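You operate a simulated robot arm through the tools that you are given. There is no shell and no other tool.

You are at the controls of a simulated robot arm. One attempt, no reset.

TASK
Dress the sundae in the white cup: toffee sauce, then nuts.
Fine: sauce till its edge is in the blue band inside, one full orange measure of nuts, bottle and measure back; cup and wafer end in the black tray. Set down upright: what you pick out.

Only the result counts: the job must be done as asked and must still hold three seconds after the hand-in. Knocking over, shifting, dropping, spilling or breaking anything else fails it.

THE ROBOT
A 7-joint arm with a two-finger parallel gripper, fixed in place. Base frame: the origin is at the foot of the arm, x ahead of it, y to its left, z up. Readings come in m, degrees, newtons and seconds.
Its first joint turns from -166.0 to 166.0 degrees. Payload 4.4 kg.
The tool frame sits at the grasp point between the pads (the TCP): z along the fingers, y along the line on which they close. The tips reach 0.023 m beyond it. The gripper opens to 0.094 m. The fingers are 0.038 m wide and 0.01 m thick; the gripper's body (0.054 by 0.096 m) begins 0.039 m behind the TCP.
Orientation is that of the tool frame in the base frame, as a unit quaternion [w, x, y, z]. With the fingers straight down and closing along the base's y, the tool's x points along the base's -x, its y along +y and its z along -z.

THE INTERFACE
- The arm moves only by the tool arm_command. Its argument "increments" is a list of rows, each an object (a shift or turn left out is 0, a gripper value left out holds the last) with "delta_pos": the shift along the base's x, y, z in m, a list of three; "rot": the turn, a rotation vector about the base's x, y, z in degrees, a list of three; "hand": the gripper command, from -1 (shut) to 1 (fully open), values between in proportion. In form: [{"delta_pos": [x, y, z], "rot": [ax, ay, az], "hand": hand}, ...]. A call has 1 to 20 rows; each row is the pose to reach, as a shift and turn from the pose commanded when the call began. Rows are played at 5 a second. More than 0.05 m and 8.6 degrees between two rows, or a gripper value outside its range, and nothing of the call is played. A pose out of reach is approached as far as the arm can. The call stops where the force on the tool passes 40 N (or 10 N more than at its start, if that is more) or the arm is blocked; 0.2 s more then pass. The fingers move at their own pace (about 0.072 m/s each) and stop on an object; they squeeze with about 23 N. The grip force told is the motor's: it shows also when the fingers shut on nothing. Time passes only in rows, and 0.2 s behind the last, so rows that repeat a pose let the fingers close. It gives the time, the measured TCP pose, the force on the tool (base axes), the opening and the grip force at its end, in the units of the frame above (readings bear some noise), with the torque about the TCP (base axes, N m) and any sound that the robot's microphone picked up.
- Cameras (640 x 400 px; columns grow to the right, rows downward): "scene" is fixed at [0.2199, 0.6505, 1.6348]; the picture's right is [-0.65, -0.76, 0.00], its down [-0.45, 0.39, -0.80] and it looks along [0.61, -0.53, -0.59] (base axes); focal length 312 px, centre (320, 200). "wrist" rides on the gripper at [0.086, 0.016, -0.074] in the tool frame; the picture's right is [-0.18, 0.98, 0.00], its down [-0.58, -0.11, -0.81] and it looks along [-0.79, -0.15, 0.59] (tool axes); focal length 243 px, centre (320, 200). There is no depth. A picture from a camera that has moved, and an enlarged one, comes with that camera's place and axes in the base frame and with its lens.
- grab_frame(camera): a new picture of that camera. The clock stands still meanwhile.
- zoom(camera, box): a new picture of the part [left, top, right, bottom] of that camera's present view, enlarged. The clock stands still meanwhile.
- sign_off(): hands the job in; it is judged then, once.

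Places have to be worked out from the pictures, the camera data and where the tool is seen. Open the gripper and draw the arm clear of the work before you hand the job in, unless the task says otherwise.

The tools are called after "Call:" by a JSON object that holds its "api" and its "payload". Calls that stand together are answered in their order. arm_command: Moves the arm, as the interface text tells. Its arguments: {"type":"object","properties":{"increments":{"type":"array","items":{"type":"object","properties":{"delta_pos":{"type":"array","items":{"type":"number"}},"rot":{"type":"array","items":{"type":"number"}},"hand":{"type":"number"}}}}},"required":["increments"]} The other tools are called the same way: grab_frame (camera) takes a picture; zoom (camera, box) takes an enlarged picture of a part of a camera's view; sign_off () hands the job in.

At the start:

```text
t: 0.0
tcp_pos: [0.6296, 0.1068, 1.3171]
tool_rot: [0.001, 0.001, 1.0, -0.001]
ft_force: [0.5, 0.8, -0.2]
wrist_torque: [-0.02, 0.01, 0.01]
finger_gap: 0.0941
finger_force: 0.0
```

scene: 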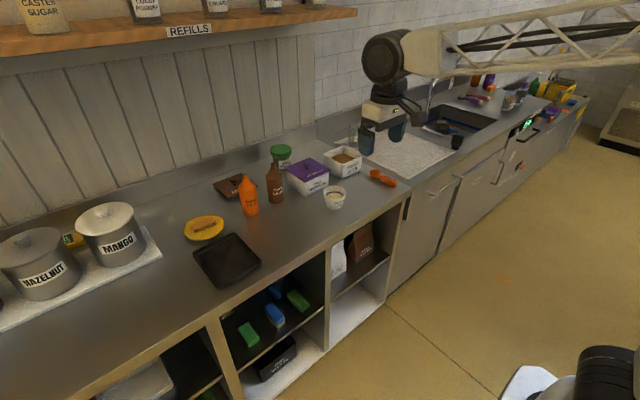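
wrist: 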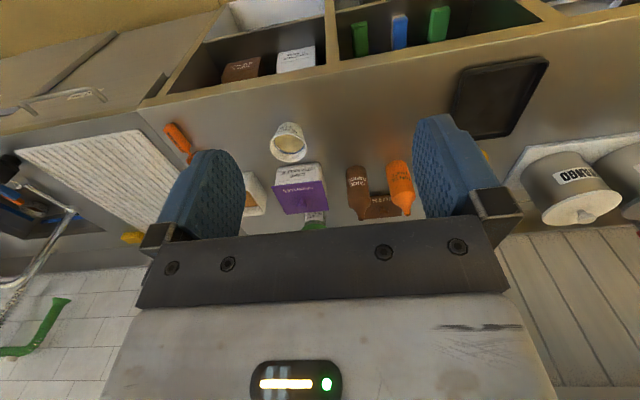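

I begin by looking closely at the work area: the cup, bottles, boxes, orange scoop and tray.

Call:
{"api": "zoom", "payload": {"camera": "scene", "box": [180, 130, 420, 290]}}

Call:
{"api": "zoom", "payload": {"camera": "scene", "box": [260, 135, 420, 235]}}

Call:
{"api": "zoom", "payload": {"camera": "wrist", "box": [140, 80, 460, 280]}}

```text
2.50 times, centred on (300, 210) of scene
camera zoom: at [0.2199, 0.6505, 1.6348], right [-0.65, -0.76, 0.0], down [-0.45, 0.39, -0.8], along [0.61, -0.53, -0.59], focal length 781 px, centre (370, 175)
```

zoom: 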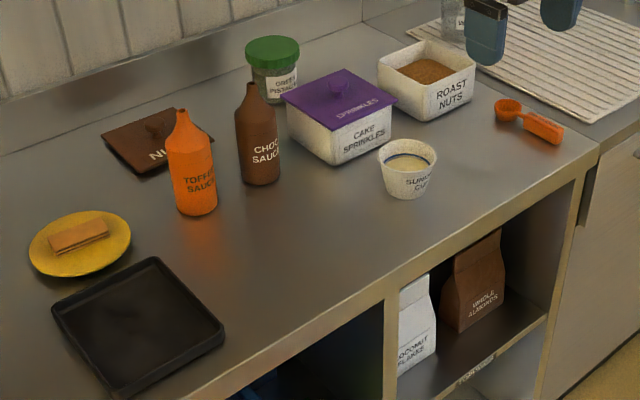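

```text
4.00 times, centred on (340, 185) of scene
camera zoom: at [0.2199, 0.6505, 1.6348], right [-0.65, -0.76, 0.0], down [-0.45, 0.39, -0.8], along [0.61, -0.53, -0.59], focal length 1250 px, centre (240, 260)
```

zoom: 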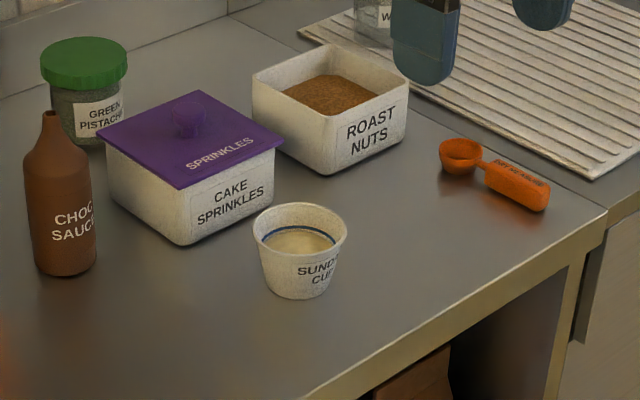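

```text
2.00 times, centred on (300, 180) of wrist
camera zoom: at [0.5444, 0.1231, 1.3911], right [0.18, 0.98, 0.0], down [0.58, -0.11, 0.81], along [0.79, -0.15, -0.59], focal length 485 px, centre (360, 240)
```

zoom: 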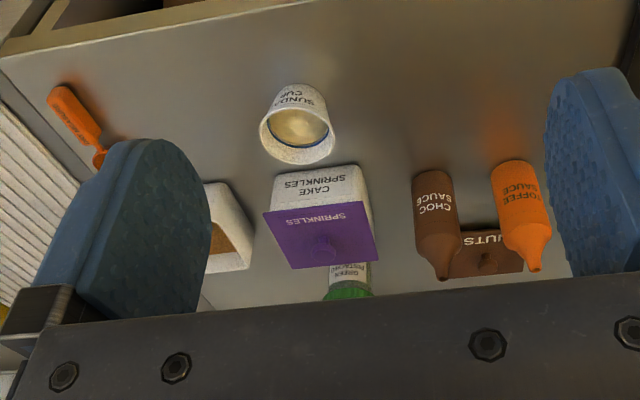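

The counter seems to be at about z=0.90, with the cup near (0.905, -0.02). I'll zoom in closer on each item for detail before moving.

Call:
{"api": "zoom", "payload": {"camera": "scene", "box": [180, 205, 270, 290]}}

Call:
{"api": "zoom", "payload": {"camera": "scene", "box": [310, 170, 360, 215]}}

Call:
{"api": "zoom", "payload": {"camera": "scene", "box": [320, 135, 420, 195]}}

Call:
{"api": "zoom", "payload": {"camera": "scene", "box": [210, 145, 300, 220]}}

```text
4.71 times, centred on (225, 248) of scene
camera zoom: at [0.2199, 0.6505, 1.6348], right [-0.65, -0.76, 0.0], down [-0.45, 0.39, -0.8], along [0.61, -0.53, -0.59], focal length 1471 px, centre (767, -24)
```

zoom: 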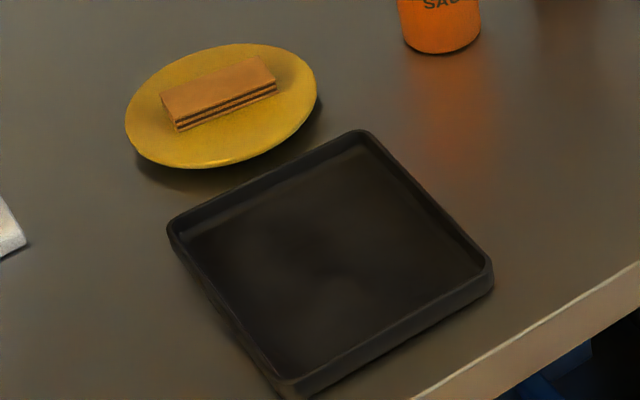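

```text
8.89 times, centred on (335, 192) of scene
camera zoom: at [0.2199, 0.6505, 1.6348], right [-0.65, -0.76, 0.0], down [-0.45, 0.39, -0.8], along [0.61, -0.53, -0.59], focal length 2778 px, centre (187, 267)
```

zoom: 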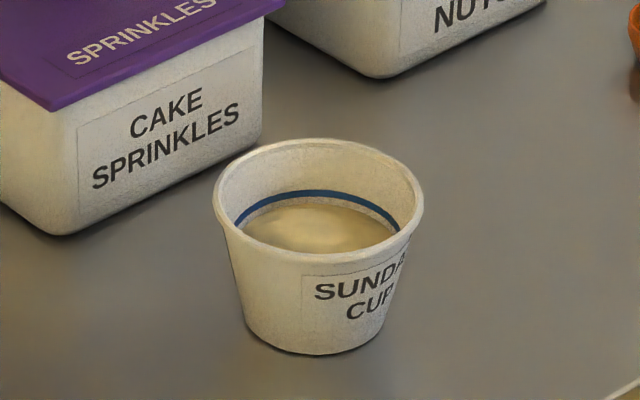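

```text
6.40 times, centred on (370, 165) of scene
camera zoom: at [0.2199, 0.6505, 1.6348], right [-0.65, -0.76, 0.0], down [-0.45, 0.39, -0.8], along [0.61, -0.53, -0.59], focal length 2000 px, centre (0, 424)
```

zoom: 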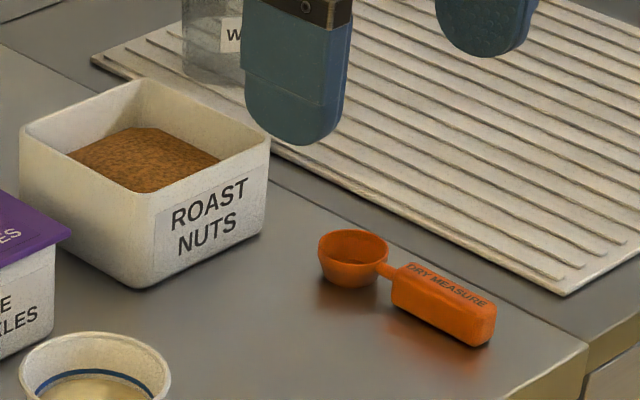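

```text
5.33 times, centred on (255, 182) of scene
camera zoom: at [0.2199, 0.6505, 1.6348], right [-0.65, -0.76, 0.0], down [-0.45, 0.39, -0.8], along [0.61, -0.53, -0.59], focal length 1667 px, centre (667, 293)
```

zoom: 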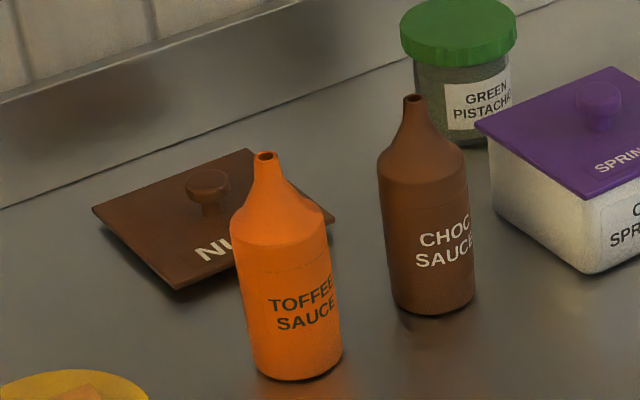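

The items are identified. I'll tilt the tool forward in free space, to test reach and get a better wrist view of the counter.

Call:
{"api": "arm_command", "payload": {"increments": [{"delta_pos": [0.0, 0, 0], "rot": [0, -8, 0], "hand": 1}, {"delta_pos": [0.0, 0, 0], "rot": [0, -16, 0]}, {"delta_pos": [0.0, 0, 0], "rot": [0, -24, 0]}, {"delta_pos": [0.0, 0, 0], "rot": [0, -32, 0]}, {"delta_pos": [0.0, 0, 0], "rot": [0, -40, 0]}, {"delta_pos": [0.0, 0, 0], "rot": [0, -45, 0]}, {"delta_pos": [0.0, 0, 0], "rot": [0, -45, 0]}]}}

Call:
{"api": "grab_frame", "payload": {"camera": "scene"}}

Call:
{"api": "grab_frame", "payload": {"camera": "wrist"}}

```text
t: 1.6
tcp_pos: [0.6303, 0.1074, 1.3191]
tool_rot: [0.383, 0.0, 0.924, 0.0]
ft_force: [0.0, 0.3, -0.6]
wrist_torque: [-0.02, 0.03, -0.01]
finger_gap: 0.0941
finger_force: 0.1
```

```text
taken
```

scene: 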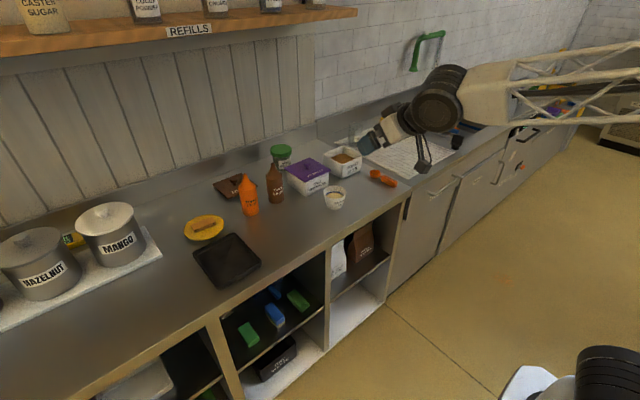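

```text
taken
camera wrist: at [0.5169, 0.1232, 1.3082], right [0.13, 0.98, 0.13], down [-0.16, -0.11, 0.98], along [0.98, -0.15, 0.14], focal length 243 px, centre (320, 200)
```

wrist: 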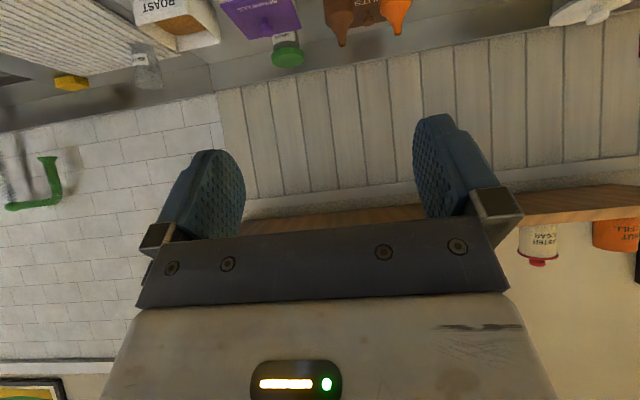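

The arm tilts fine. I'll now roll the tool about its own axis so the camera sits above the hand, which is better for low side grasps.

Call:
{"api": "arm_command", "payload": {"increments": [{"rot": [5.6, 0, -5.6]}, {"rot": [11.2, 0, -11.2]}, {"rot": [16.8, 0, -16.8]}, {"rot": [22.4, 0, -22.4]}, {"rot": [28, 0, -28]}, {"rot": [33.6, 0, -33.6]}, {"rot": [39.2, 0, -39.2]}, {"rot": [44.8, 0, -44.8]}, {"rot": [50.4, 0, -50.4]}, {"rot": [56, 0, -56]}, {"rot": [61.6, 0, -61.6]}, {"rot": [61.6, 0, -61.6]}]}}

Call:
{"api": "grab_frame", "payload": {"camera": "scene"}}

```text
t: 4.2
tcp_pos: [0.6297, 0.1077, 1.3181]
tool_rot: [0.278, 0.637, 0.669, 0.264]
ft_force: [0.0, 0.1, 0.1]
wrist_torque: [0.03, 0.0, 0.01]
finger_gap: 0.0937
finger_force: 0.1
```

```text
taken
```

scene: 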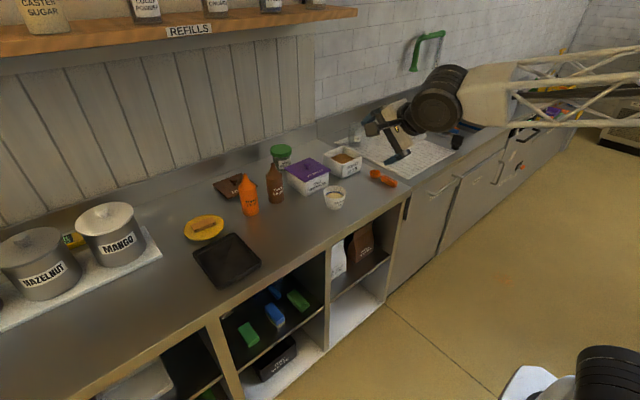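

Rolled 87° with no trouble; I continue to the full 180°.

Call:
{"api": "arm_command", "payload": {"increments": [{"rot": [5.6, 0, -5.6]}, {"rot": [11.2, 0, -11.2]}, {"rot": [16.8, 0, -16.8]}, {"rot": [22.4, 0, -22.4]}, {"rot": [28, 0, -28]}, {"rot": [33.6, 0, -33.6]}, {"rot": [39.2, 0, -39.2]}, {"rot": [44.8, 0, -44.8]}, {"rot": [50.4, 0, -50.4]}, {"rot": [56, 0, -56]}, {"rot": [61.6, 0, -61.6]}, {"rot": [65.68, 0, -65.68]}, {"rot": [65.68, 0, -65.68]}]}}

Call:
{"api": "grab_frame", "payload": {"camera": "scene"}}

Call:
{"api": "grab_frame", "payload": {"camera": "wrist"}}

```text
t: 7.0
tcp_pos: [0.6334, 0.084, 1.3265]
tool_rot: [0.062, 0.91, 0.163, 0.376]
ft_force: [0.0, 0.2, 0.2]
wrist_torque: [-0.01, 0.0, 0.01]
finger_gap: 0.094
finger_force: 0.1
out of reach, approached as far as the arm can: row 9, 10, 11, 12, 13
```

```text
taken
```

scene: 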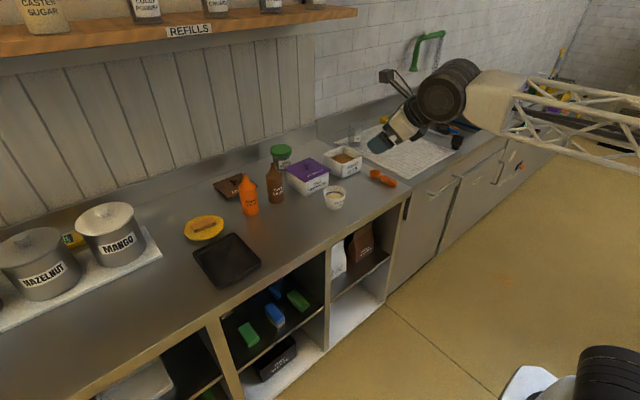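

```text
taken
camera wrist: at [0.6432, 0.0968, 1.4396], right [0.12, -0.99, 0.11], down [-0.98, -0.1, 0.16], along [-0.15, -0.13, -0.98], focal length 243 px, centre (320, 200)
```

wrist: 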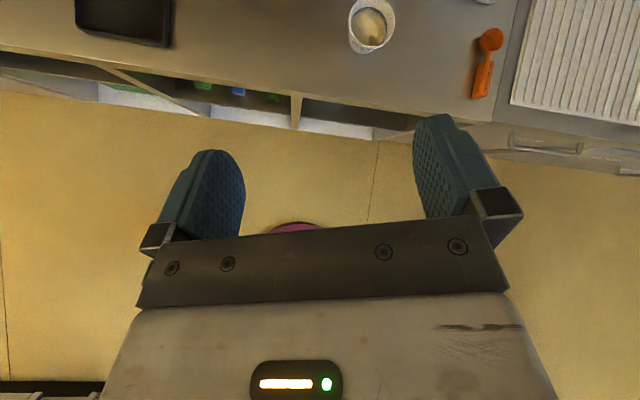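

The roll stops near 155°, a joint limit, so I'll back off 30°. This near top-down camera view is useful for measuring, so I'll move it forward over the counter.

Call:
{"api": "arm_command", "payload": {"increments": [{"delta_pos": [0.03, 0, 0], "rot": [-5.6, 0, 5.6]}, {"delta_pos": [0.06, 0, 0.0], "rot": [-11.2, 0, 11.2]}, {"delta_pos": [0.1, 0, 0.0], "rot": [-16.8, 0, 16.8]}, {"delta_pos": [0.14, 0, 0.0], "rot": [-21.2, 0, 21.2]}, {"delta_pos": [0.18, 0, 0.0], "rot": [-21.2, 0, 21.2]}, {"delta_pos": [0.22, 0, 0.0], "rot": [-21.2, 0, 21.2]}, {"delta_pos": [0.26, 0, 0.0], "rot": [-21.2, 0, 21.2]}, {"delta_pos": [0.3, 0, 0.0], "rot": [-21.2, 0, 21.2]}, {"delta_pos": [0.3, 0, 0.0], "rot": [-21.2, 0, 21.2]}]}}

Call:
{"api": "grab_frame", "payload": {"camera": "wrist"}}

Call:
{"api": "grab_frame", "payload": {"camera": "scene"}}

```text
t: 9.0
tcp_pos: [0.9341, 0.0837, 1.3256]
tool_rot: [0.157, 0.838, 0.392, 0.345]
ft_force: [-0.5, -0.3, 0.1]
wrist_torque: [-0.02, -0.01, 0.01]
finger_gap: 0.0942
finger_force: 0.0
```

```text
taken
camera wrist: at [0.9302, 0.1382, 1.4251], right [0.45, -0.77, 0.44], down [-0.89, -0.38, 0.25], along [-0.03, -0.51, -0.86], focal length 243 px, centre (320, 200)
```

wrist: 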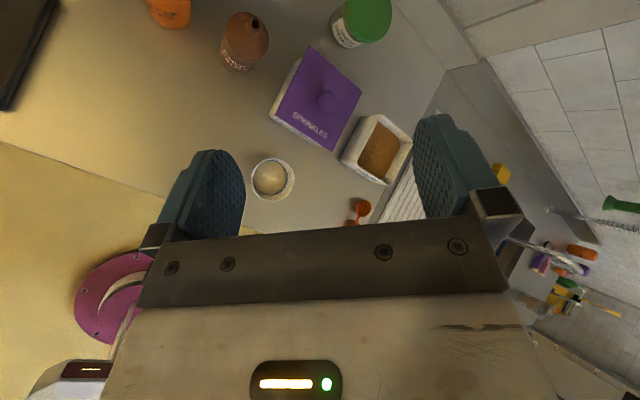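

```text
taken
```

scene: 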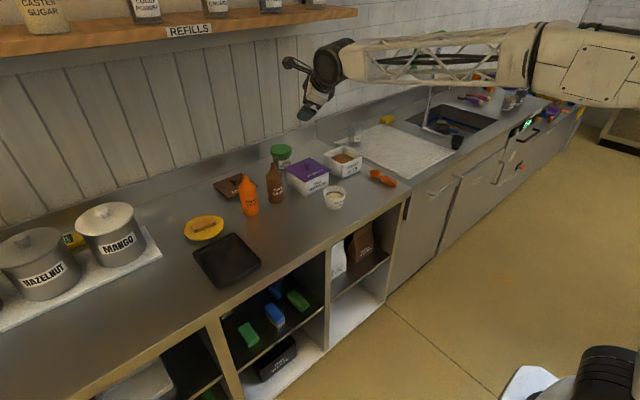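

Reach is good at x≈0.93. Now I roll back to a fingers-horizontal orientation and move towards a spot in front of the toffee bottle, staying high.

Call:
{"api": "arm_command", "payload": {"increments": [{"delta_pos": [-0.005, 0.007, -0.006], "rot": [-5.763, 0, 5.763], "hand": 0.81}, {"delta_pos": [-0.01, 0.014, -0.012], "rot": [-11.525, 0, 11.525]}, {"delta_pos": [-0.015, 0.021, -0.018], "rot": [-17.288, 0, 17.288]}, {"delta_pos": [-0.02, 0.028, -0.025], "rot": [-23.05, 0, 23.05]}, {"delta_pos": [-0.025, 0.034, -0.031], "rot": [-28.813, 0, 28.813]}, {"delta_pos": [-0.03, 0.041, -0.037], "rot": [-34.575, 0, 34.575]}, {"delta_pos": [-0.035, 0.048, -0.044], "rot": [-40.338, 0, 40.338]}, {"delta_pos": [-0.04, 0.055, -0.05], "rot": [-46.1, 0, 46.1]}, {"delta_pos": [-0.045, 0.062, -0.056], "rot": [-51.863, 0, 51.863]}, {"delta_pos": [-0.05, 0.069, -0.062], "rot": [-57.625, 0, 57.625]}, {"delta_pos": [-0.055, 0.076, -0.069], "rot": [-63.388, 0, 63.388]}, {"delta_pos": [-0.06, 0.083, -0.075], "rot": [-69.15, 0, 69.15]}, {"delta_pos": [-0.065, 0.089, -0.081], "rot": [-74.913, 0, 74.913]}, {"delta_pos": [-0.07, 0.096, -0.087], "rot": [-80.675, 0, 80.675]}, {"delta_pos": [-0.075, 0.103, -0.094], "rot": [-86.438, 0, 86.438]}, {"delta_pos": [-0.08, 0.11, -0.1], "rot": [-92.2, 0, 92.2]}, {"delta_pos": [-0.08, 0.11, -0.1], "rot": [-92.2, 0, 92.2]}]}}

Call:
{"api": "grab_frame", "payload": {"camera": "wrist"}}

Call:
{"api": "grab_frame", "payload": {"camera": "scene"}}

```text
t: 12.6
tcp_pos: [0.8527, 0.1936, 1.2261]
tool_rot: [0.383, -0.002, 0.924, -0.006]
ft_force: [-0.9, 0.2, 0.5]
wrist_torque: [-0.02, 0.0, 0.02]
finger_gap: 0.0852
finger_force: 0.1
```

```text
taken
camera wrist: at [0.7401, 0.2089, 1.2166], right [0.13, 0.98, 0.12], down [-0.16, -0.1, 0.98], along [0.98, -0.15, 0.14], focal length 243 px, centre (320, 200)
```

wrist: 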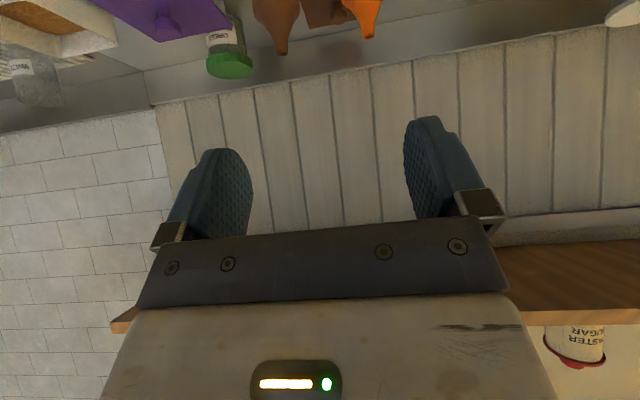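

```text
taken
```

scene: 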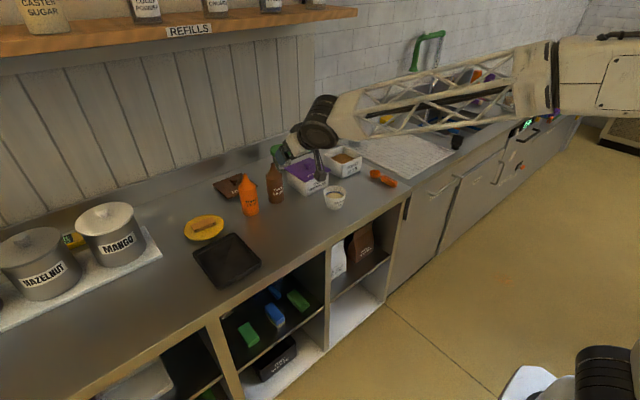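

Triangulating the toffee nozzle from both cameras puts it at about (1.077, 0.246, 1.07). I go to a pre-grasp pose about 15 cm in front of the bottle, with the tool aimed radially and tilted 30° down.

Call:
{"api": "arm_command", "payload": {"increments": [{"delta_pos": [0.01, 0.003, -0.035], "rot": [0.24, -2.13, 1.82]}, {"delta_pos": [0.02, 0.005, -0.07], "rot": [0.48, -4.27, 3.64]}, {"delta_pos": [0.033, 0.008, -0.11], "rot": [0.72, -6.4, 5.46]}, {"delta_pos": [0.045, 0.011, -0.15], "rot": [0.96, -8.54, 7.27]}, {"delta_pos": [0.056, 0.014, -0.19], "rot": [1.2, -10.67, 9.09]}, {"delta_pos": [0.068, 0.016, -0.23], "rot": [1.44, -12.8, 10.9]}, {"delta_pos": [0.079, 0.019, -0.261], "rot": [1.676, -14.94, 12.73]}, {"delta_pos": [0.079, 0.019, -0.261], "rot": [1.676, -14.94, 12.73]}]}}

Call:
{"api": "grab_frame", "payload": {"camera": "wrist"}}

Call:
{"api": "grab_frame", "payload": {"camera": "scene"}}

```text
t: 14.4
tcp_pos: [0.9326, 0.2117, 0.9646]
tool_rot: [0.498, -0.097, 0.86, 0.05]
ft_force: [-0.7, -0.7, -0.3]
wrist_torque: [0.0, -0.03, 0.01]
finger_gap: 0.0853
finger_force: 0.0
```

```text
taken
camera wrist: at [0.8248, 0.2038, 0.9257], right [-0.12, 0.98, 0.15], down [-0.38, -0.19, 0.91], along [0.92, 0.06, 0.39], focal length 243 px, centre (320, 200)
```

wrist: 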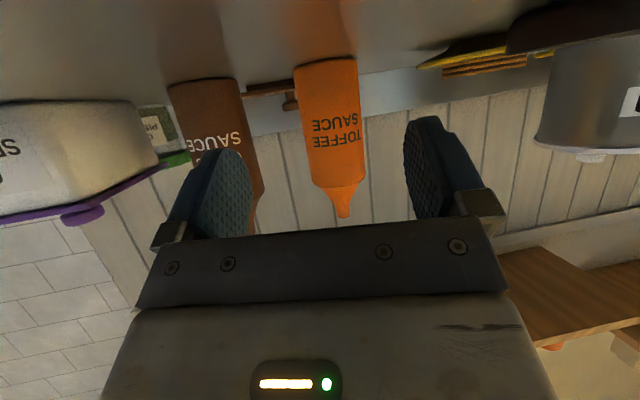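

```text
taken
```

scene: 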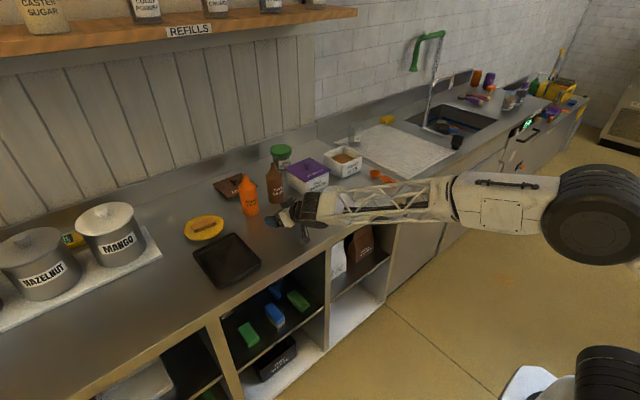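

The bottle sits right between the fingers, with its axis at about (1.078, 0.243). I advance most of the way at z≈0.975 and check again.

Call:
{"api": "arm_command", "payload": {"increments": [{"delta_pos": [0.0, 0.0, 0.0104]}, {"delta_pos": [0.025, 0.0054, 0.0104]}, {"delta_pos": [0.05, 0.0108, 0.0104]}, {"delta_pos": [0.075, 0.0162, 0.0104]}, {"delta_pos": [0.1, 0.0216, 0.0104]}, {"delta_pos": [0.1, 0.0216, 0.0104]}]}}

Call:
{"api": "grab_frame", "payload": {"camera": "wrist"}}

Call:
{"api": "zoom", "payload": {"camera": "scene", "box": [200, 140, 360, 240]}}

```text
t: 15.8
tcp_pos: [1.0319, 0.2343, 0.9756]
tool_rot: [0.498, -0.097, 0.86, 0.051]
ft_force: [0.1, -0.4, 1.1]
wrist_torque: [-0.02, 0.03, 0.0]
finger_gap: 0.0849
finger_force: 0.0
```

```text
taken
camera wrist: at [0.9244, 0.2259, 0.9367], right [-0.12, 0.98, 0.15], down [-0.38, -0.19, 0.91], along [0.92, 0.06, 0.39], focal length 243 px, centre (320, 200)
```

wrist: 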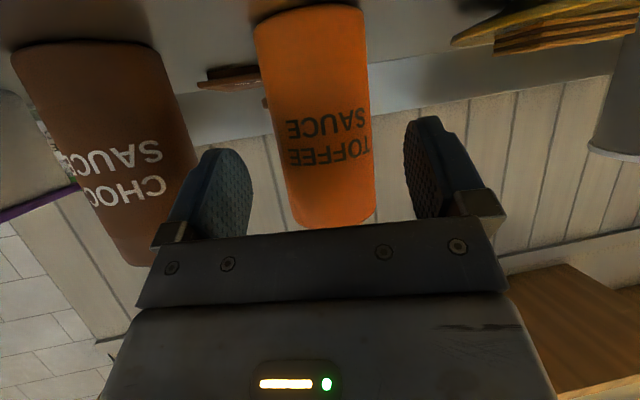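

```text
4.00 times, centred on (280, 190) of scene
camera zoom: at [0.2199, 0.6505, 1.6348], right [-0.65, -0.76, 0.0], down [-0.45, 0.39, -0.8], along [0.61, -0.53, -0.59], focal length 1250 px, centre (480, 240)
```

zoom: 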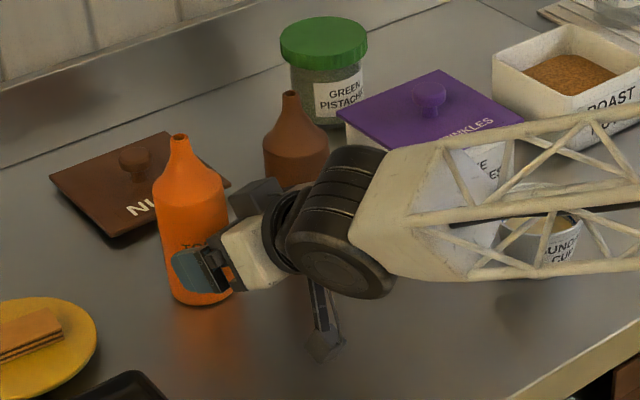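

Alignment holds and there's room to the choc bottle. I advance the last 3.4 cm, then close on the bottle.

Call:
{"api": "arm_command", "payload": {"increments": [{"delta_pos": [0.012, 0.0026, 0.0]}, {"delta_pos": [0.024, 0.0052, 0.0]}, {"delta_pos": [0.034, 0.0073, 0.0]}, {"delta_pos": [0.034, 0.0073, 0.0]}]}}

Call:
{"api": "grab_frame", "payload": {"camera": "wrist"}}

Call:
{"api": "zoom", "payload": {"camera": "scene", "box": [200, 140, 360, 240]}}

```text
t: 16.8
tcp_pos: [1.0673, 0.2419, 0.9759]
tool_rot: [0.498, -0.097, 0.861, 0.05]
ft_force: [0.1, 0.5, -0.5]
wrist_torque: [0.01, -0.02, 0.0]
finger_gap: 0.085
finger_force: 0.0
```

```text
taken
camera wrist: at [0.9586, 0.233, 0.9365], right [-0.12, 0.98, 0.15], down [-0.38, -0.19, 0.91], along [0.92, 0.06, 0.39], focal length 243 px, centre (320, 200)
```

wrist: 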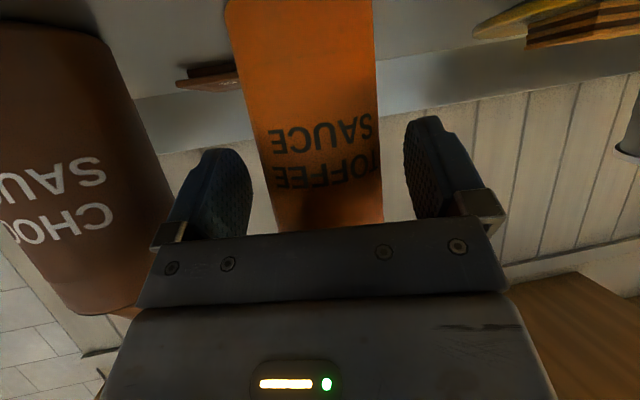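

```text
4.00 times, centred on (280, 190) of scene
camera zoom: at [0.2199, 0.6505, 1.6348], right [-0.65, -0.76, 0.0], down [-0.45, 0.39, -0.8], along [0.61, -0.53, -0.59], focal length 1250 px, centre (480, 240)
```

zoom: 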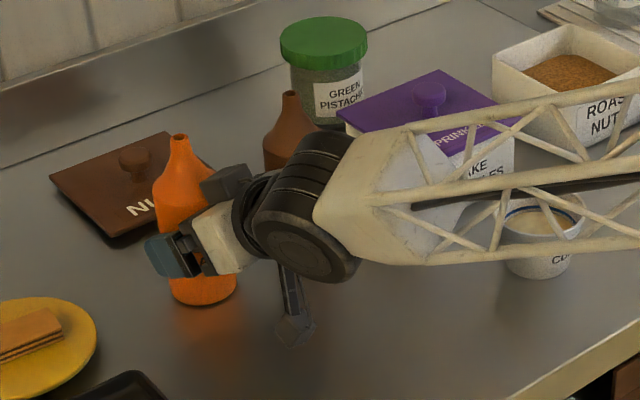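

Palm is clear of the bottle. I close the gripper moderately first and read the force.

Call:
{"api": "arm_command", "payload": {"increments": [{"hand": 0.3}, {"hand": 0.3}, {"hand": 0.3}]}}

Call:
{"api": "grab_frame", "payload": {"camera": "wrist"}}

```text
t: 17.6
tcp_pos: [1.0663, 0.2412, 0.9751]
tool_rot: [0.498, -0.097, 0.861, 0.05]
ft_force: [0.0, -0.8, -0.7]
wrist_torque: [-0.03, -0.01, -0.02]
finger_gap: 0.0609
finger_force: 0.1
```

```text
taken
camera wrist: at [0.9585, 0.233, 0.9364], right [-0.12, 0.98, 0.15], down [-0.38, -0.19, 0.91], along [0.92, 0.06, 0.39], focal length 243 px, centre (320, 200)
```

wrist: 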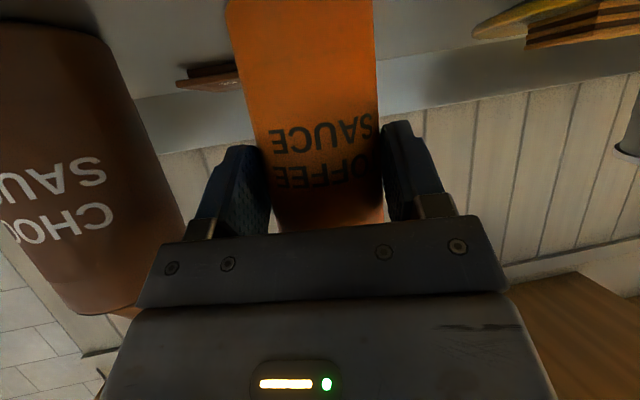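

No contact yet at 61 mm; I close further.

Call:
{"api": "arm_command", "payload": {"increments": [{"hand": 0.15}, {"hand": 0.05}, {"hand": 0.0}, {"hand": 0.0}]}}

```text
t: 18.6
tcp_pos: [1.0668, 0.2415, 0.9755]
tool_rot: [0.497, -0.096, 0.861, 0.05]
ft_force: [0.0, -0.6, 1.0]
wrist_torque: [0.04, 0.03, 0.02]
finger_gap: 0.0599
finger_force: 22.6
```

Gripped at 60 mm with 22.6 N. Lift the bottle straight up a bit and check the weight.

Call:
{"api": "arm_command", "payload": {"increments": [{"delta_pos": [0, 0, 0.01]}, {"delta_pos": [0, 0, 0.03]}, {"delta_pos": [0, 0, 0.06]}, {"delta_pos": [0, 0, 0.06]}]}}

Call:
{"api": "zoom", "payload": {"camera": "scene", "box": [200, 120, 360, 220]}}

Call:
{"api": "grab_frame", "payload": {"camera": "wrist"}}

```text
t: 19.6
tcp_pos: [1.0663, 0.2408, 1.0368]
tool_rot: [0.497, -0.096, 0.861, 0.05]
ft_force: [-0.5, 0.7, -0.7]
wrist_torque: [-0.01, 0.01, -0.02]
finger_gap: 0.0595
finger_force: 23.3
```

```text
4.00 times, centred on (280, 170) of scene
camera zoom: at [0.2199, 0.6505, 1.6348], right [-0.65, -0.76, 0.0], down [-0.45, 0.39, -0.8], along [0.61, -0.53, -0.59], focal length 1250 px, centre (480, 320)
```

zoom: 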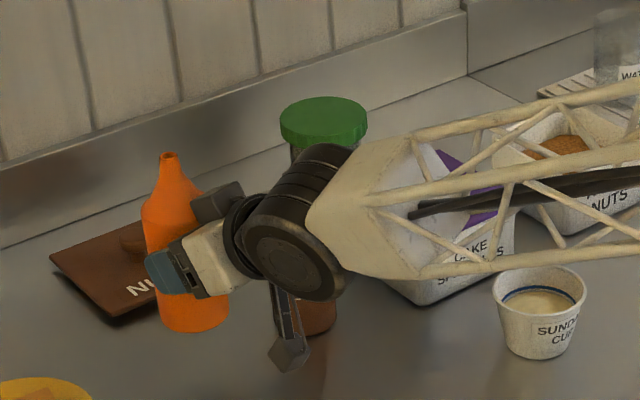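

```text
taken
camera wrist: at [0.9584, 0.2329, 0.997], right [-0.12, 0.98, 0.15], down [-0.38, -0.19, 0.91], along [0.92, 0.06, 0.39], focal length 243 px, centre (320, 200)
```

wrist: 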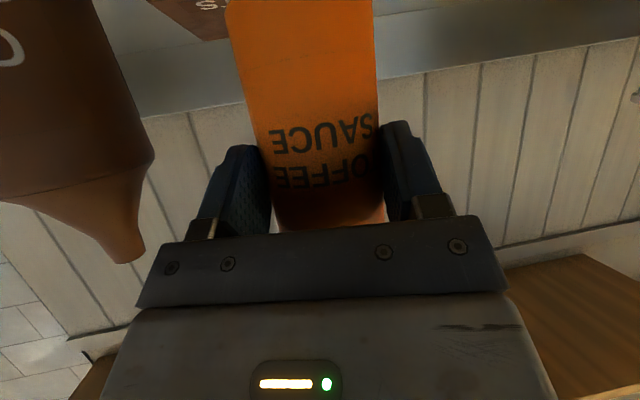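

The bottle is held upright and clear; the nozzle is about 95 mm above the TCP. I retreat, raise it, and carry it upright to the -y side of the cup, turning the tool to point straight along x.

Call:
{"api": "arm_command", "payload": {"increments": [{"delta_pos": [-0.035, -0.008, 0.02]}, {"delta_pos": [-0.075, -0.017, 0.04]}, {"delta_pos": [-0.12, -0.026, 0.06]}, {"delta_pos": [-0.166, -0.036, 0.075]}, {"delta_pos": [-0.166, -0.08, 0.084], "rot": [0, 0, -1.7]}, {"delta_pos": [-0.166, -0.125, 0.084], "rot": [0, 0, -3.5]}, {"delta_pos": [-0.166, -0.17, 0.084], "rot": [0, 0, -5.2]}, {"delta_pos": [-0.166, -0.215, 0.084], "rot": [0, 0, -7]}, {"delta_pos": [-0.166, -0.26, 0.084], "rot": [0, 0, -8.7]}, {"delta_pos": [-0.166, -0.3, 0.084], "rot": [0, 0, -10.5]}, {"delta_pos": [-0.166, -0.328, 0.084], "rot": [0, 0, -12.17]}, {"delta_pos": [-0.166, -0.328, 0.084], "rot": [0, 0, -12.17]}]}}

Call:
{"api": "grab_frame", "payload": {"camera": "wrist"}}

Call:
{"api": "grab_frame", "payload": {"camera": "scene"}}

Call:
{"api": "zoom", "payload": {"camera": "scene", "box": [280, 130, 400, 220]}}

```text
t: 22.2
tcp_pos: [0.9012, -0.0875, 1.1186]
tool_rot: [0.501, -0.005, 0.866, -0.003]
ft_force: [-0.4, 0.0, 0.6]
wrist_torque: [0.02, -0.01, -0.01]
finger_gap: 0.0597
finger_force: 22.7
```

```text
taken
camera wrist: at [0.7935, -0.0724, 1.0799], right [0.09, 0.98, 0.15], down [-0.41, -0.1, 0.91], along [0.91, -0.14, 0.39], focal length 243 px, centre (320, 200)
```

wrist: 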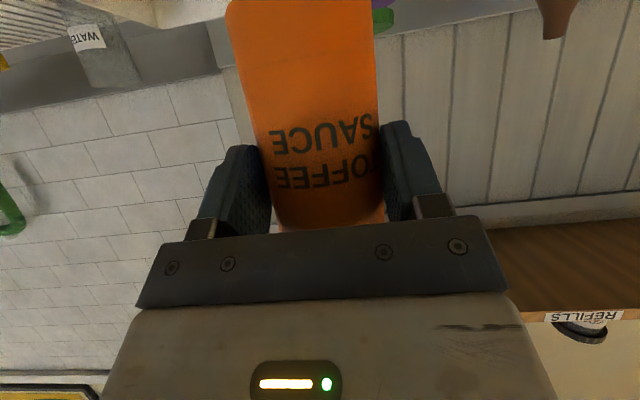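

```text
taken
```

scene: 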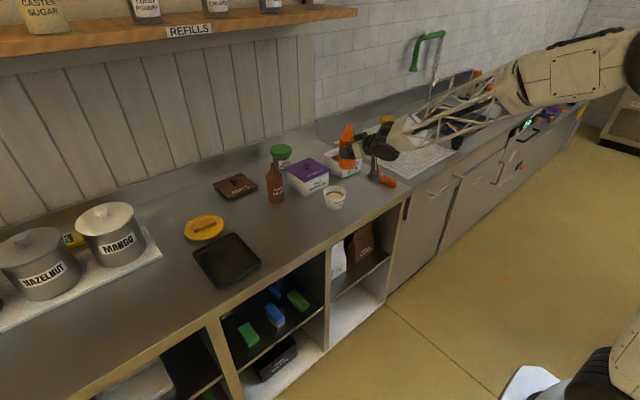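

```text
4.44 times, centred on (340, 175) of scene
camera zoom: at [0.2199, 0.6505, 1.6348], right [-0.65, -0.76, 0.0], down [-0.45, 0.39, -0.8], along [0.61, -0.53, -0.59], focal length 1389 px, centre (231, 311)
```

zoom: 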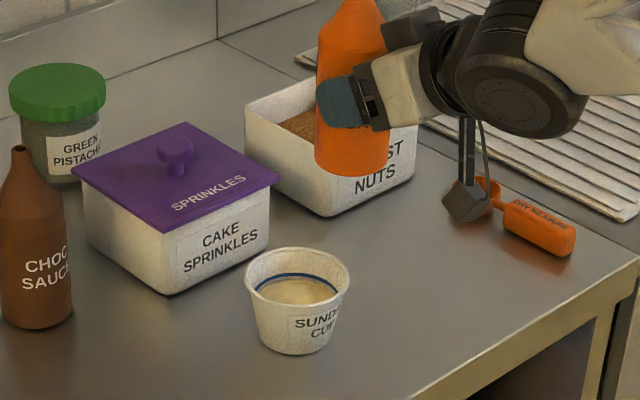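

The scene camera has a clear view into the cup. I tilt the bottle toward the cup to 60°, still not pouring, with the nozzle tracking above it.

Call:
{"api": "arm_command", "payload": {"increments": [{"delta_pos": [0, 0, -0.005], "rot": [-7.5, 0, 0]}, {"delta_pos": [0, 0, -0.01], "rot": [-15, 0, 0]}, {"delta_pos": [0, 0, -0.015], "rot": [-22.5, 0, 0]}, {"delta_pos": [0, 0, -0.02], "rot": [-30, 0, 0]}, {"delta_pos": [0, 0, -0.025], "rot": [-37.5, 0, 0]}, {"delta_pos": [0, -0.002, -0.03], "rot": [-45, 0, 0]}, {"delta_pos": [0, -0.01, -0.035], "rot": [-52.5, 0, 0]}, {"delta_pos": [0, -0.017, -0.04], "rot": [-60, 0, 0]}, {"delta_pos": [0, -0.017, -0.04], "rot": [-60, 0, 0]}]}}

Call:
{"api": "grab_frame", "payload": {"camera": "wrist"}}

Call:
{"api": "zoom", "payload": {"camera": "scene", "box": [280, 130, 400, 220]}}

```text
t: 24.2
tcp_pos: [0.901, -0.103, 1.0787]
tool_rot: [0.431, -0.255, 0.749, -0.434]
ft_force: [0.5, 0.1, 0.1]
wrist_torque: [0.02, 0.0, 0.0]
finger_gap: 0.0617
finger_force: 16.2
```

```text
taken
camera wrist: at [0.7933, -0.1295, 1.0462], right [0.09, 0.62, -0.78], down [-0.41, 0.74, 0.54], along [0.91, 0.27, 0.32], focal length 243 px, centre (320, 200)
```

wrist: 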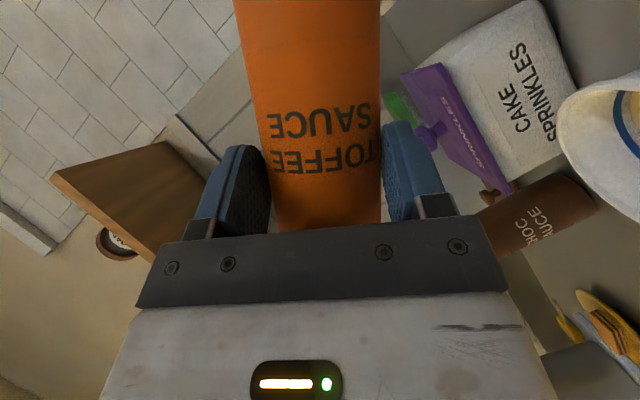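

```text
4.44 times, centred on (340, 175) of scene
camera zoom: at [0.2199, 0.6505, 1.6348], right [-0.65, -0.76, 0.0], down [-0.45, 0.39, -0.8], along [0.61, -0.53, -0.59], focal length 1389 px, centre (231, 311)
```

zoom: 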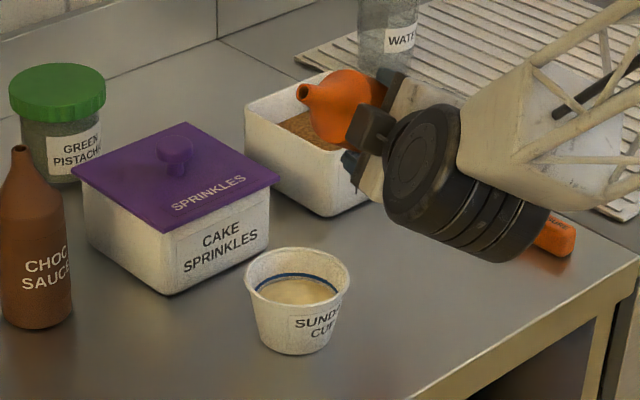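

The nozzle is above the cup. The grip reading dipped a bit, so I tighten the hand command, settle, and check.

Call:
{"api": "arm_command", "payload": {"increments": [{"hand": -0.3}, {"hand": -0.3}]}}

Call:
{"api": "zoom", "payload": {"camera": "scene", "box": [300, 130, 380, 190]}}

```text
t: 24.8
tcp_pos: [0.9009, -0.1033, 1.0797]
tool_rot: [0.431, -0.254, 0.748, -0.435]
ft_force: [-0.2, 0.0, -0.6]
wrist_torque: [0.0, -0.02, 0.03]
finger_gap: 0.0605
finger_force: 22.8
```

```text
6.67 times, centred on (340, 160) of scene
camera zoom: at [0.2199, 0.6505, 1.6348], right [-0.65, -0.76, 0.0], down [-0.45, 0.39, -0.8], along [0.61, -0.53, -0.59], focal length 2083 px, centre (187, 467)
```

zoom: 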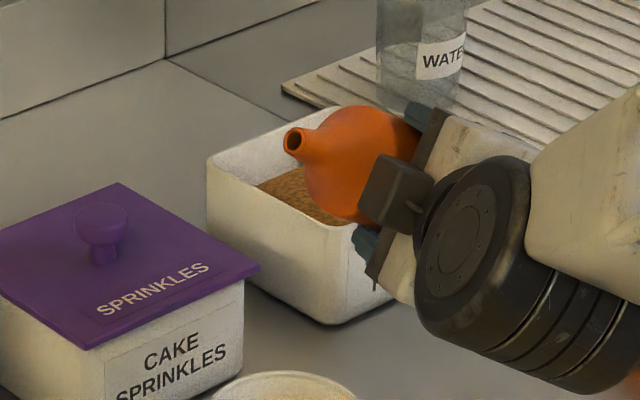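

Grip is firm again. Continue tilting to 90° with the nozzle over the cup centre.

Call:
{"api": "arm_command", "payload": {"increments": [{"delta_pos": [-0.001, -0.006, -0.005], "rot": [-7.5, 0, 0]}, {"delta_pos": [-0.002, -0.01, -0.01], "rot": [-15, 0, 0]}, {"delta_pos": [-0.003, -0.012, -0.015], "rot": [-22.5, 0, 0]}, {"delta_pos": [-0.003, -0.013, -0.02], "rot": [-30, 0, 0]}, {"delta_pos": [-0.003, -0.013, -0.02], "rot": [-30, 0, 0]}]}}

Call:
{"api": "zoom", "payload": {"camera": "scene", "box": [290, 140, 390, 215]}}

Call:
{"api": "grab_frame", "payload": {"camera": "wrist"}}

```text
t: 26.0
tcp_pos: [0.8964, -0.1158, 1.0591]
tool_rot: [-0.35, 0.358, -0.61, 0.614]
ft_force: [0.2, 0.1, -1.3]
wrist_torque: [0.01, 0.0, -0.01]
finger_gap: 0.0605
finger_force: 23.2
```

```text
5.33 times, centred on (340, 178) of scene
camera zoom: at [0.2199, 0.6505, 1.6348], right [-0.65, -0.76, 0.0], down [-0.45, 0.39, -0.8], along [0.61, -0.53, -0.59], focal length 1667 px, centre (213, 320)
```

zoom: 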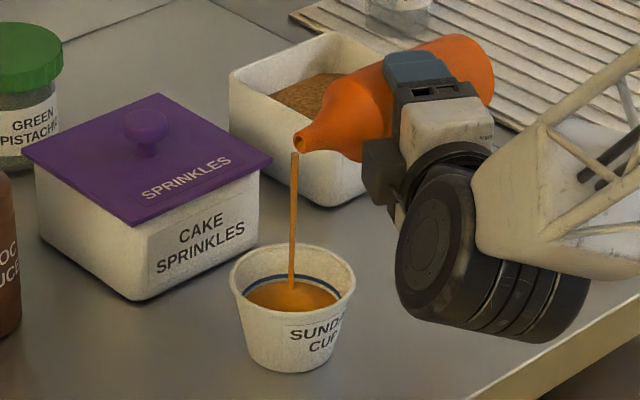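

```text
taken
camera wrist: at [0.7902, -0.155, 1.0428], right [0.09, 0.15, -0.99], down [-0.41, 0.91, 0.1], along [0.91, 0.39, 0.14], focal length 243 px, centre (320, 200)
```

wrist: 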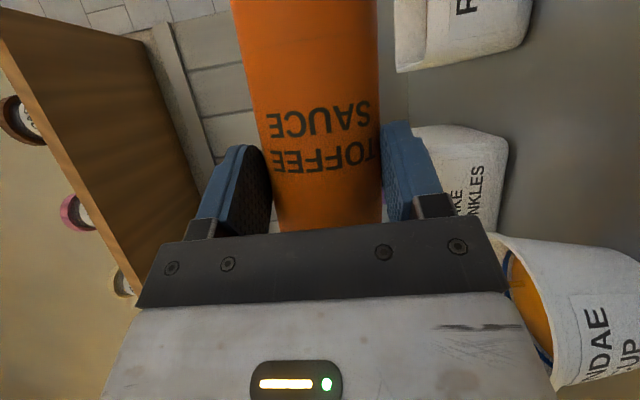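

Sauce is already flowing into the cup. Time is frozen, so I check the level closely before acting.

Call:
{"api": "zoom", "payload": {"camera": "scene", "box": [325, 180, 365, 205]}}

Call:
{"api": "zoom", "payload": {"camera": "scene", "box": [333, 183, 357, 198]}}

```text
16.00 times, centred on (345, 192) of scene
camera zoom: at [0.2199, 0.6505, 1.6348], right [-0.65, -0.76, 0.0], down [-0.45, 0.39, -0.8], along [0.61, -0.53, -0.59], focal length 5000 px, centre (-80, 320)
```

zoom: 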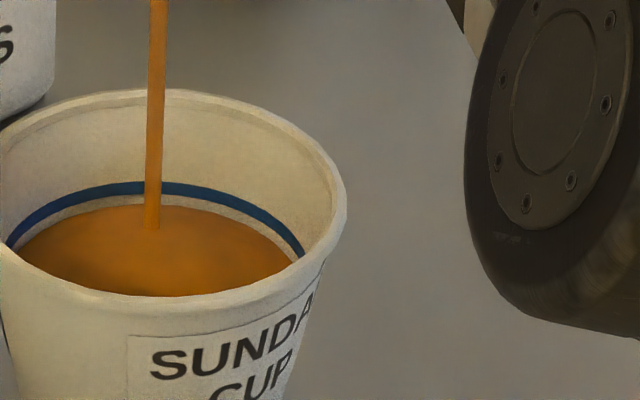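

```text
16.00 times, centred on (345, 190) of scene
camera zoom: at [0.2199, 0.6505, 1.6348], right [-0.65, -0.76, 0.0], down [-0.45, 0.39, -0.8], along [0.61, -0.53, -0.59], focal length 5000 px, centre (-80, 352)
```

zoom: 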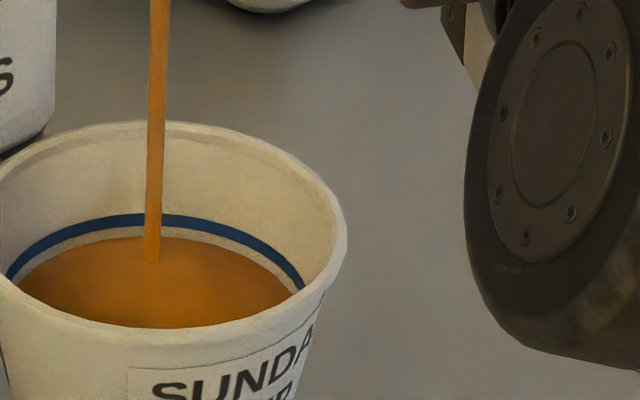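

The sauce edge is still about 2.5 mm below the blue band, so I hold the pose briefly to measure the flow rate.

Call:
{"api": "arm_command", "payload": {"increments": [{"delta_pos": [0, 0, 0]}]}}

Call:
{"api": "zoom", "payload": {"camera": "scene", "box": [325, 180, 365, 205]}}

```text
t: 26.4
tcp_pos: [0.8971, -0.1174, 1.0581]
tool_rot: [-0.35, 0.358, -0.61, 0.614]
ft_force: [-1.2, 0.5, 0.2]
wrist_torque: [-0.01, 0.01, 0.03]
finger_gap: 0.0601
finger_force: 22.8
```

```text
16.00 times, centred on (345, 192) of scene
camera zoom: at [0.2199, 0.6505, 1.6348], right [-0.65, -0.76, 0.0], down [-0.45, 0.39, -0.8], along [0.61, -0.53, -0.59], focal length 5000 px, centre (-80, 320)
```

zoom: 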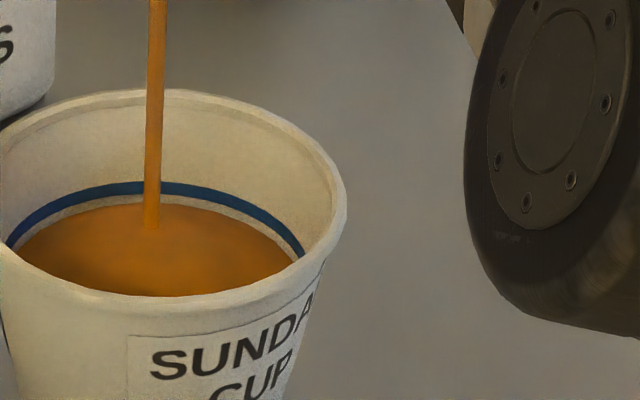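

Rate is about 1.4 mm/s. I hold for about 1 s more and check.

Call:
{"api": "arm_command", "payload": {"increments": [{"delta_pos": [0, 0, 0]}, {"delta_pos": [0, 0, 0]}, {"delta_pos": [0, 0, 0]}, {"delta_pos": [0, 0, 0]}]}}

Call:
{"api": "zoom", "payload": {"camera": "scene", "box": [325, 180, 365, 205]}}

```text
t: 27.4
tcp_pos: [0.8971, -0.1169, 1.0591]
tool_rot: [-0.35, 0.358, -0.61, 0.614]
ft_force: [0.2, -0.7, -0.9]
wrist_torque: [0.02, 0.0, -0.02]
finger_gap: 0.0603
finger_force: 22.7
```

```text
16.00 times, centred on (345, 192) of scene
camera zoom: at [0.2199, 0.6505, 1.6348], right [-0.65, -0.76, 0.0], down [-0.45, 0.39, -0.8], along [0.61, -0.53, -0.59], focal length 5000 px, centre (-80, 320)
```

zoom: 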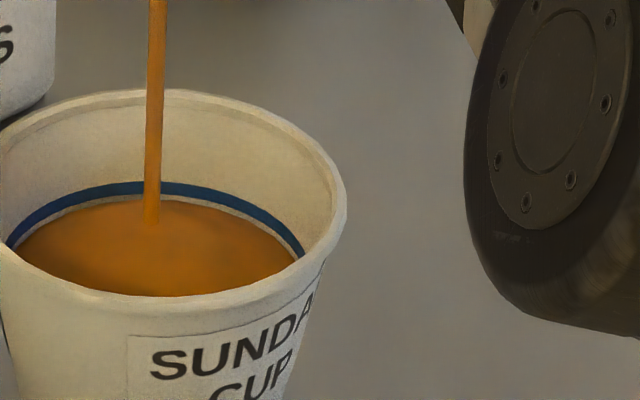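

The edge is now just under the band's lower edge, rising about 4.5 px/s in this view. I hold 1.2 s more.

Call:
{"api": "arm_command", "payload": {"increments": [{"delta_pos": [0, 0, 0]}, {"delta_pos": [0, 0, 0]}, {"delta_pos": [0, 0, 0]}, {"delta_pos": [0, 0, 0]}, {"delta_pos": [0, 0, 0]}]}}

Call:
{"api": "zoom", "payload": {"camera": "scene", "box": [325, 180, 365, 205]}}

```text
t: 28.6
tcp_pos: [0.8964, -0.1169, 1.0605]
tool_rot: [-0.35, 0.357, -0.611, 0.614]
ft_force: [0.4, -1.1, 0.2]
wrist_torque: [-0.01, 0.02, 0.01]
finger_gap: 0.0603
finger_force: 23.2
```

```text
16.00 times, centred on (345, 192) of scene
camera zoom: at [0.2199, 0.6505, 1.6348], right [-0.65, -0.76, 0.0], down [-0.45, 0.39, -0.8], along [0.61, -0.53, -0.59], focal length 5000 px, centre (-80, 320)
```

zoom: 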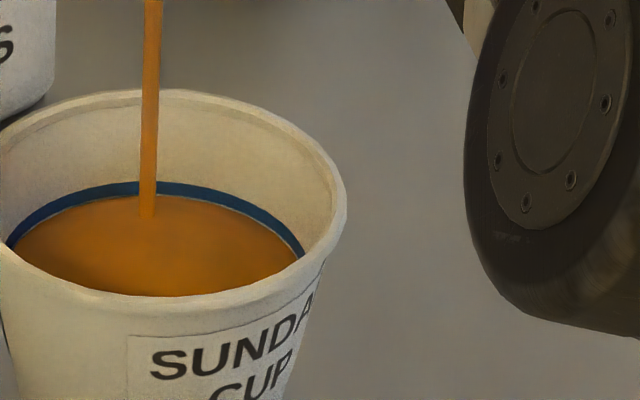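

The edge has just entered the band. I hold about 0.6 s more, then tilt back to 60° along the same path, keeping the nozzle over the cup.

Call:
{"api": "arm_command", "payload": {"increments": [{"delta_pos": [0, 0, 0]}, {"delta_pos": [0, 0, 0]}, {"delta_pos": [0, 0, 0]}, {"delta_pos": [0.0, 0.001, 0.005], "rot": [7.5, 0, 0]}, {"delta_pos": [0.001, 0.003, 0.01], "rot": [15, 0, 0]}, {"delta_pos": [0.002, 0.007, 0.015], "rot": [22.5, 0, 0]}, {"delta_pos": [0.003, 0.013, 0.02], "rot": [30, 0, 0]}, {"delta_pos": [0.003, 0.013, 0.02], "rot": [30, 0, 0]}]}}

Call:
{"api": "zoom", "payload": {"camera": "scene", "box": [325, 180, 365, 205]}}

Call:
{"api": "zoom", "payload": {"camera": "scene", "box": [290, 140, 390, 215]}}

```text
t: 30.4
tcp_pos: [0.9006, -0.1039, 1.0789]
tool_rot: [0.431, -0.253, 0.748, -0.436]
ft_force: [-0.9, -0.6, 1.4]
wrist_torque: [0.01, 0.02, 0.03]
finger_gap: 0.0601
finger_force: 23.0
```

```text
16.00 times, centred on (345, 192) of scene
camera zoom: at [0.2199, 0.6505, 1.6348], right [-0.65, -0.76, 0.0], down [-0.45, 0.39, -0.8], along [0.61, -0.53, -0.59], focal length 5000 px, centre (-80, 320)
```

zoom: 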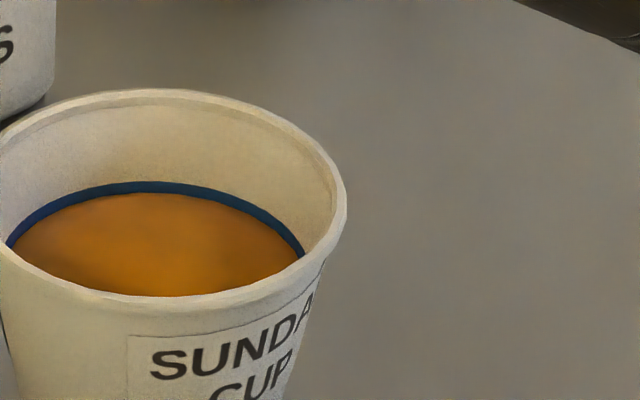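

```text
5.33 times, centred on (340, 178) of scene
camera zoom: at [0.2199, 0.6505, 1.6348], right [-0.65, -0.76, 0.0], down [-0.45, 0.39, -0.8], along [0.61, -0.53, -0.59], focal length 1667 px, centre (213, 320)
```

zoom: 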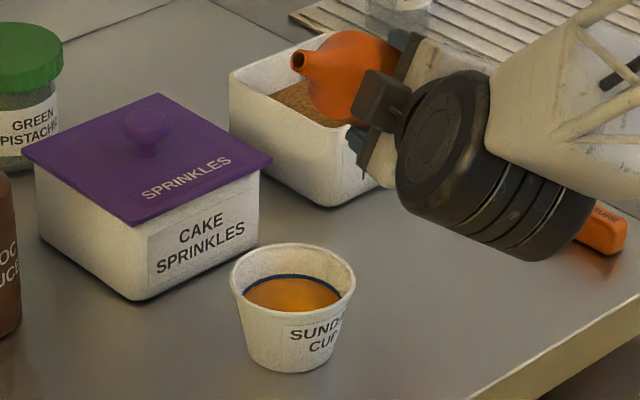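

Flow stopped. I look at the band more closely to verify the level.

Call:
{"api": "zoom", "payload": {"camera": "scene", "box": [325, 188, 345, 200]}}

Call:
{"api": "zoom", "payload": {"camera": "scene", "box": [338, 189, 350, 197]}}

```text
16.00 times, centred on (335, 194) of scene
camera zoom: at [0.2199, 0.6505, 1.6348], right [-0.65, -0.76, 0.0], down [-0.45, 0.39, -0.8], along [0.61, -0.53, -0.59], focal length 5000 px, centre (80, 296)
```

zoom: 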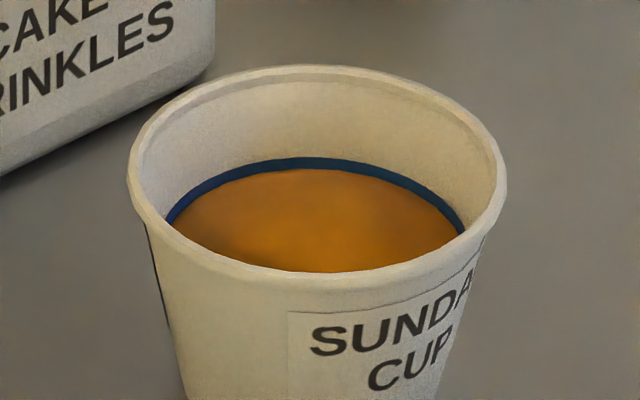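

```text
16.00 times, centred on (344, 193) of scene
camera zoom: at [0.2199, 0.6505, 1.6348], right [-0.65, -0.76, 0.0], down [-0.45, 0.39, -0.8], along [0.61, -0.53, -0.59], focal length 5000 px, centre (-64, 312)
```

zoom: 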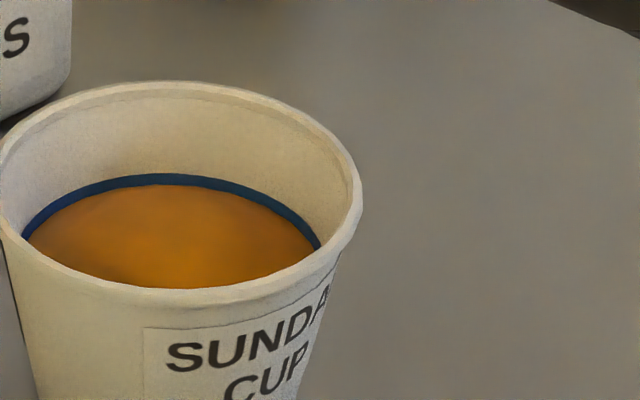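

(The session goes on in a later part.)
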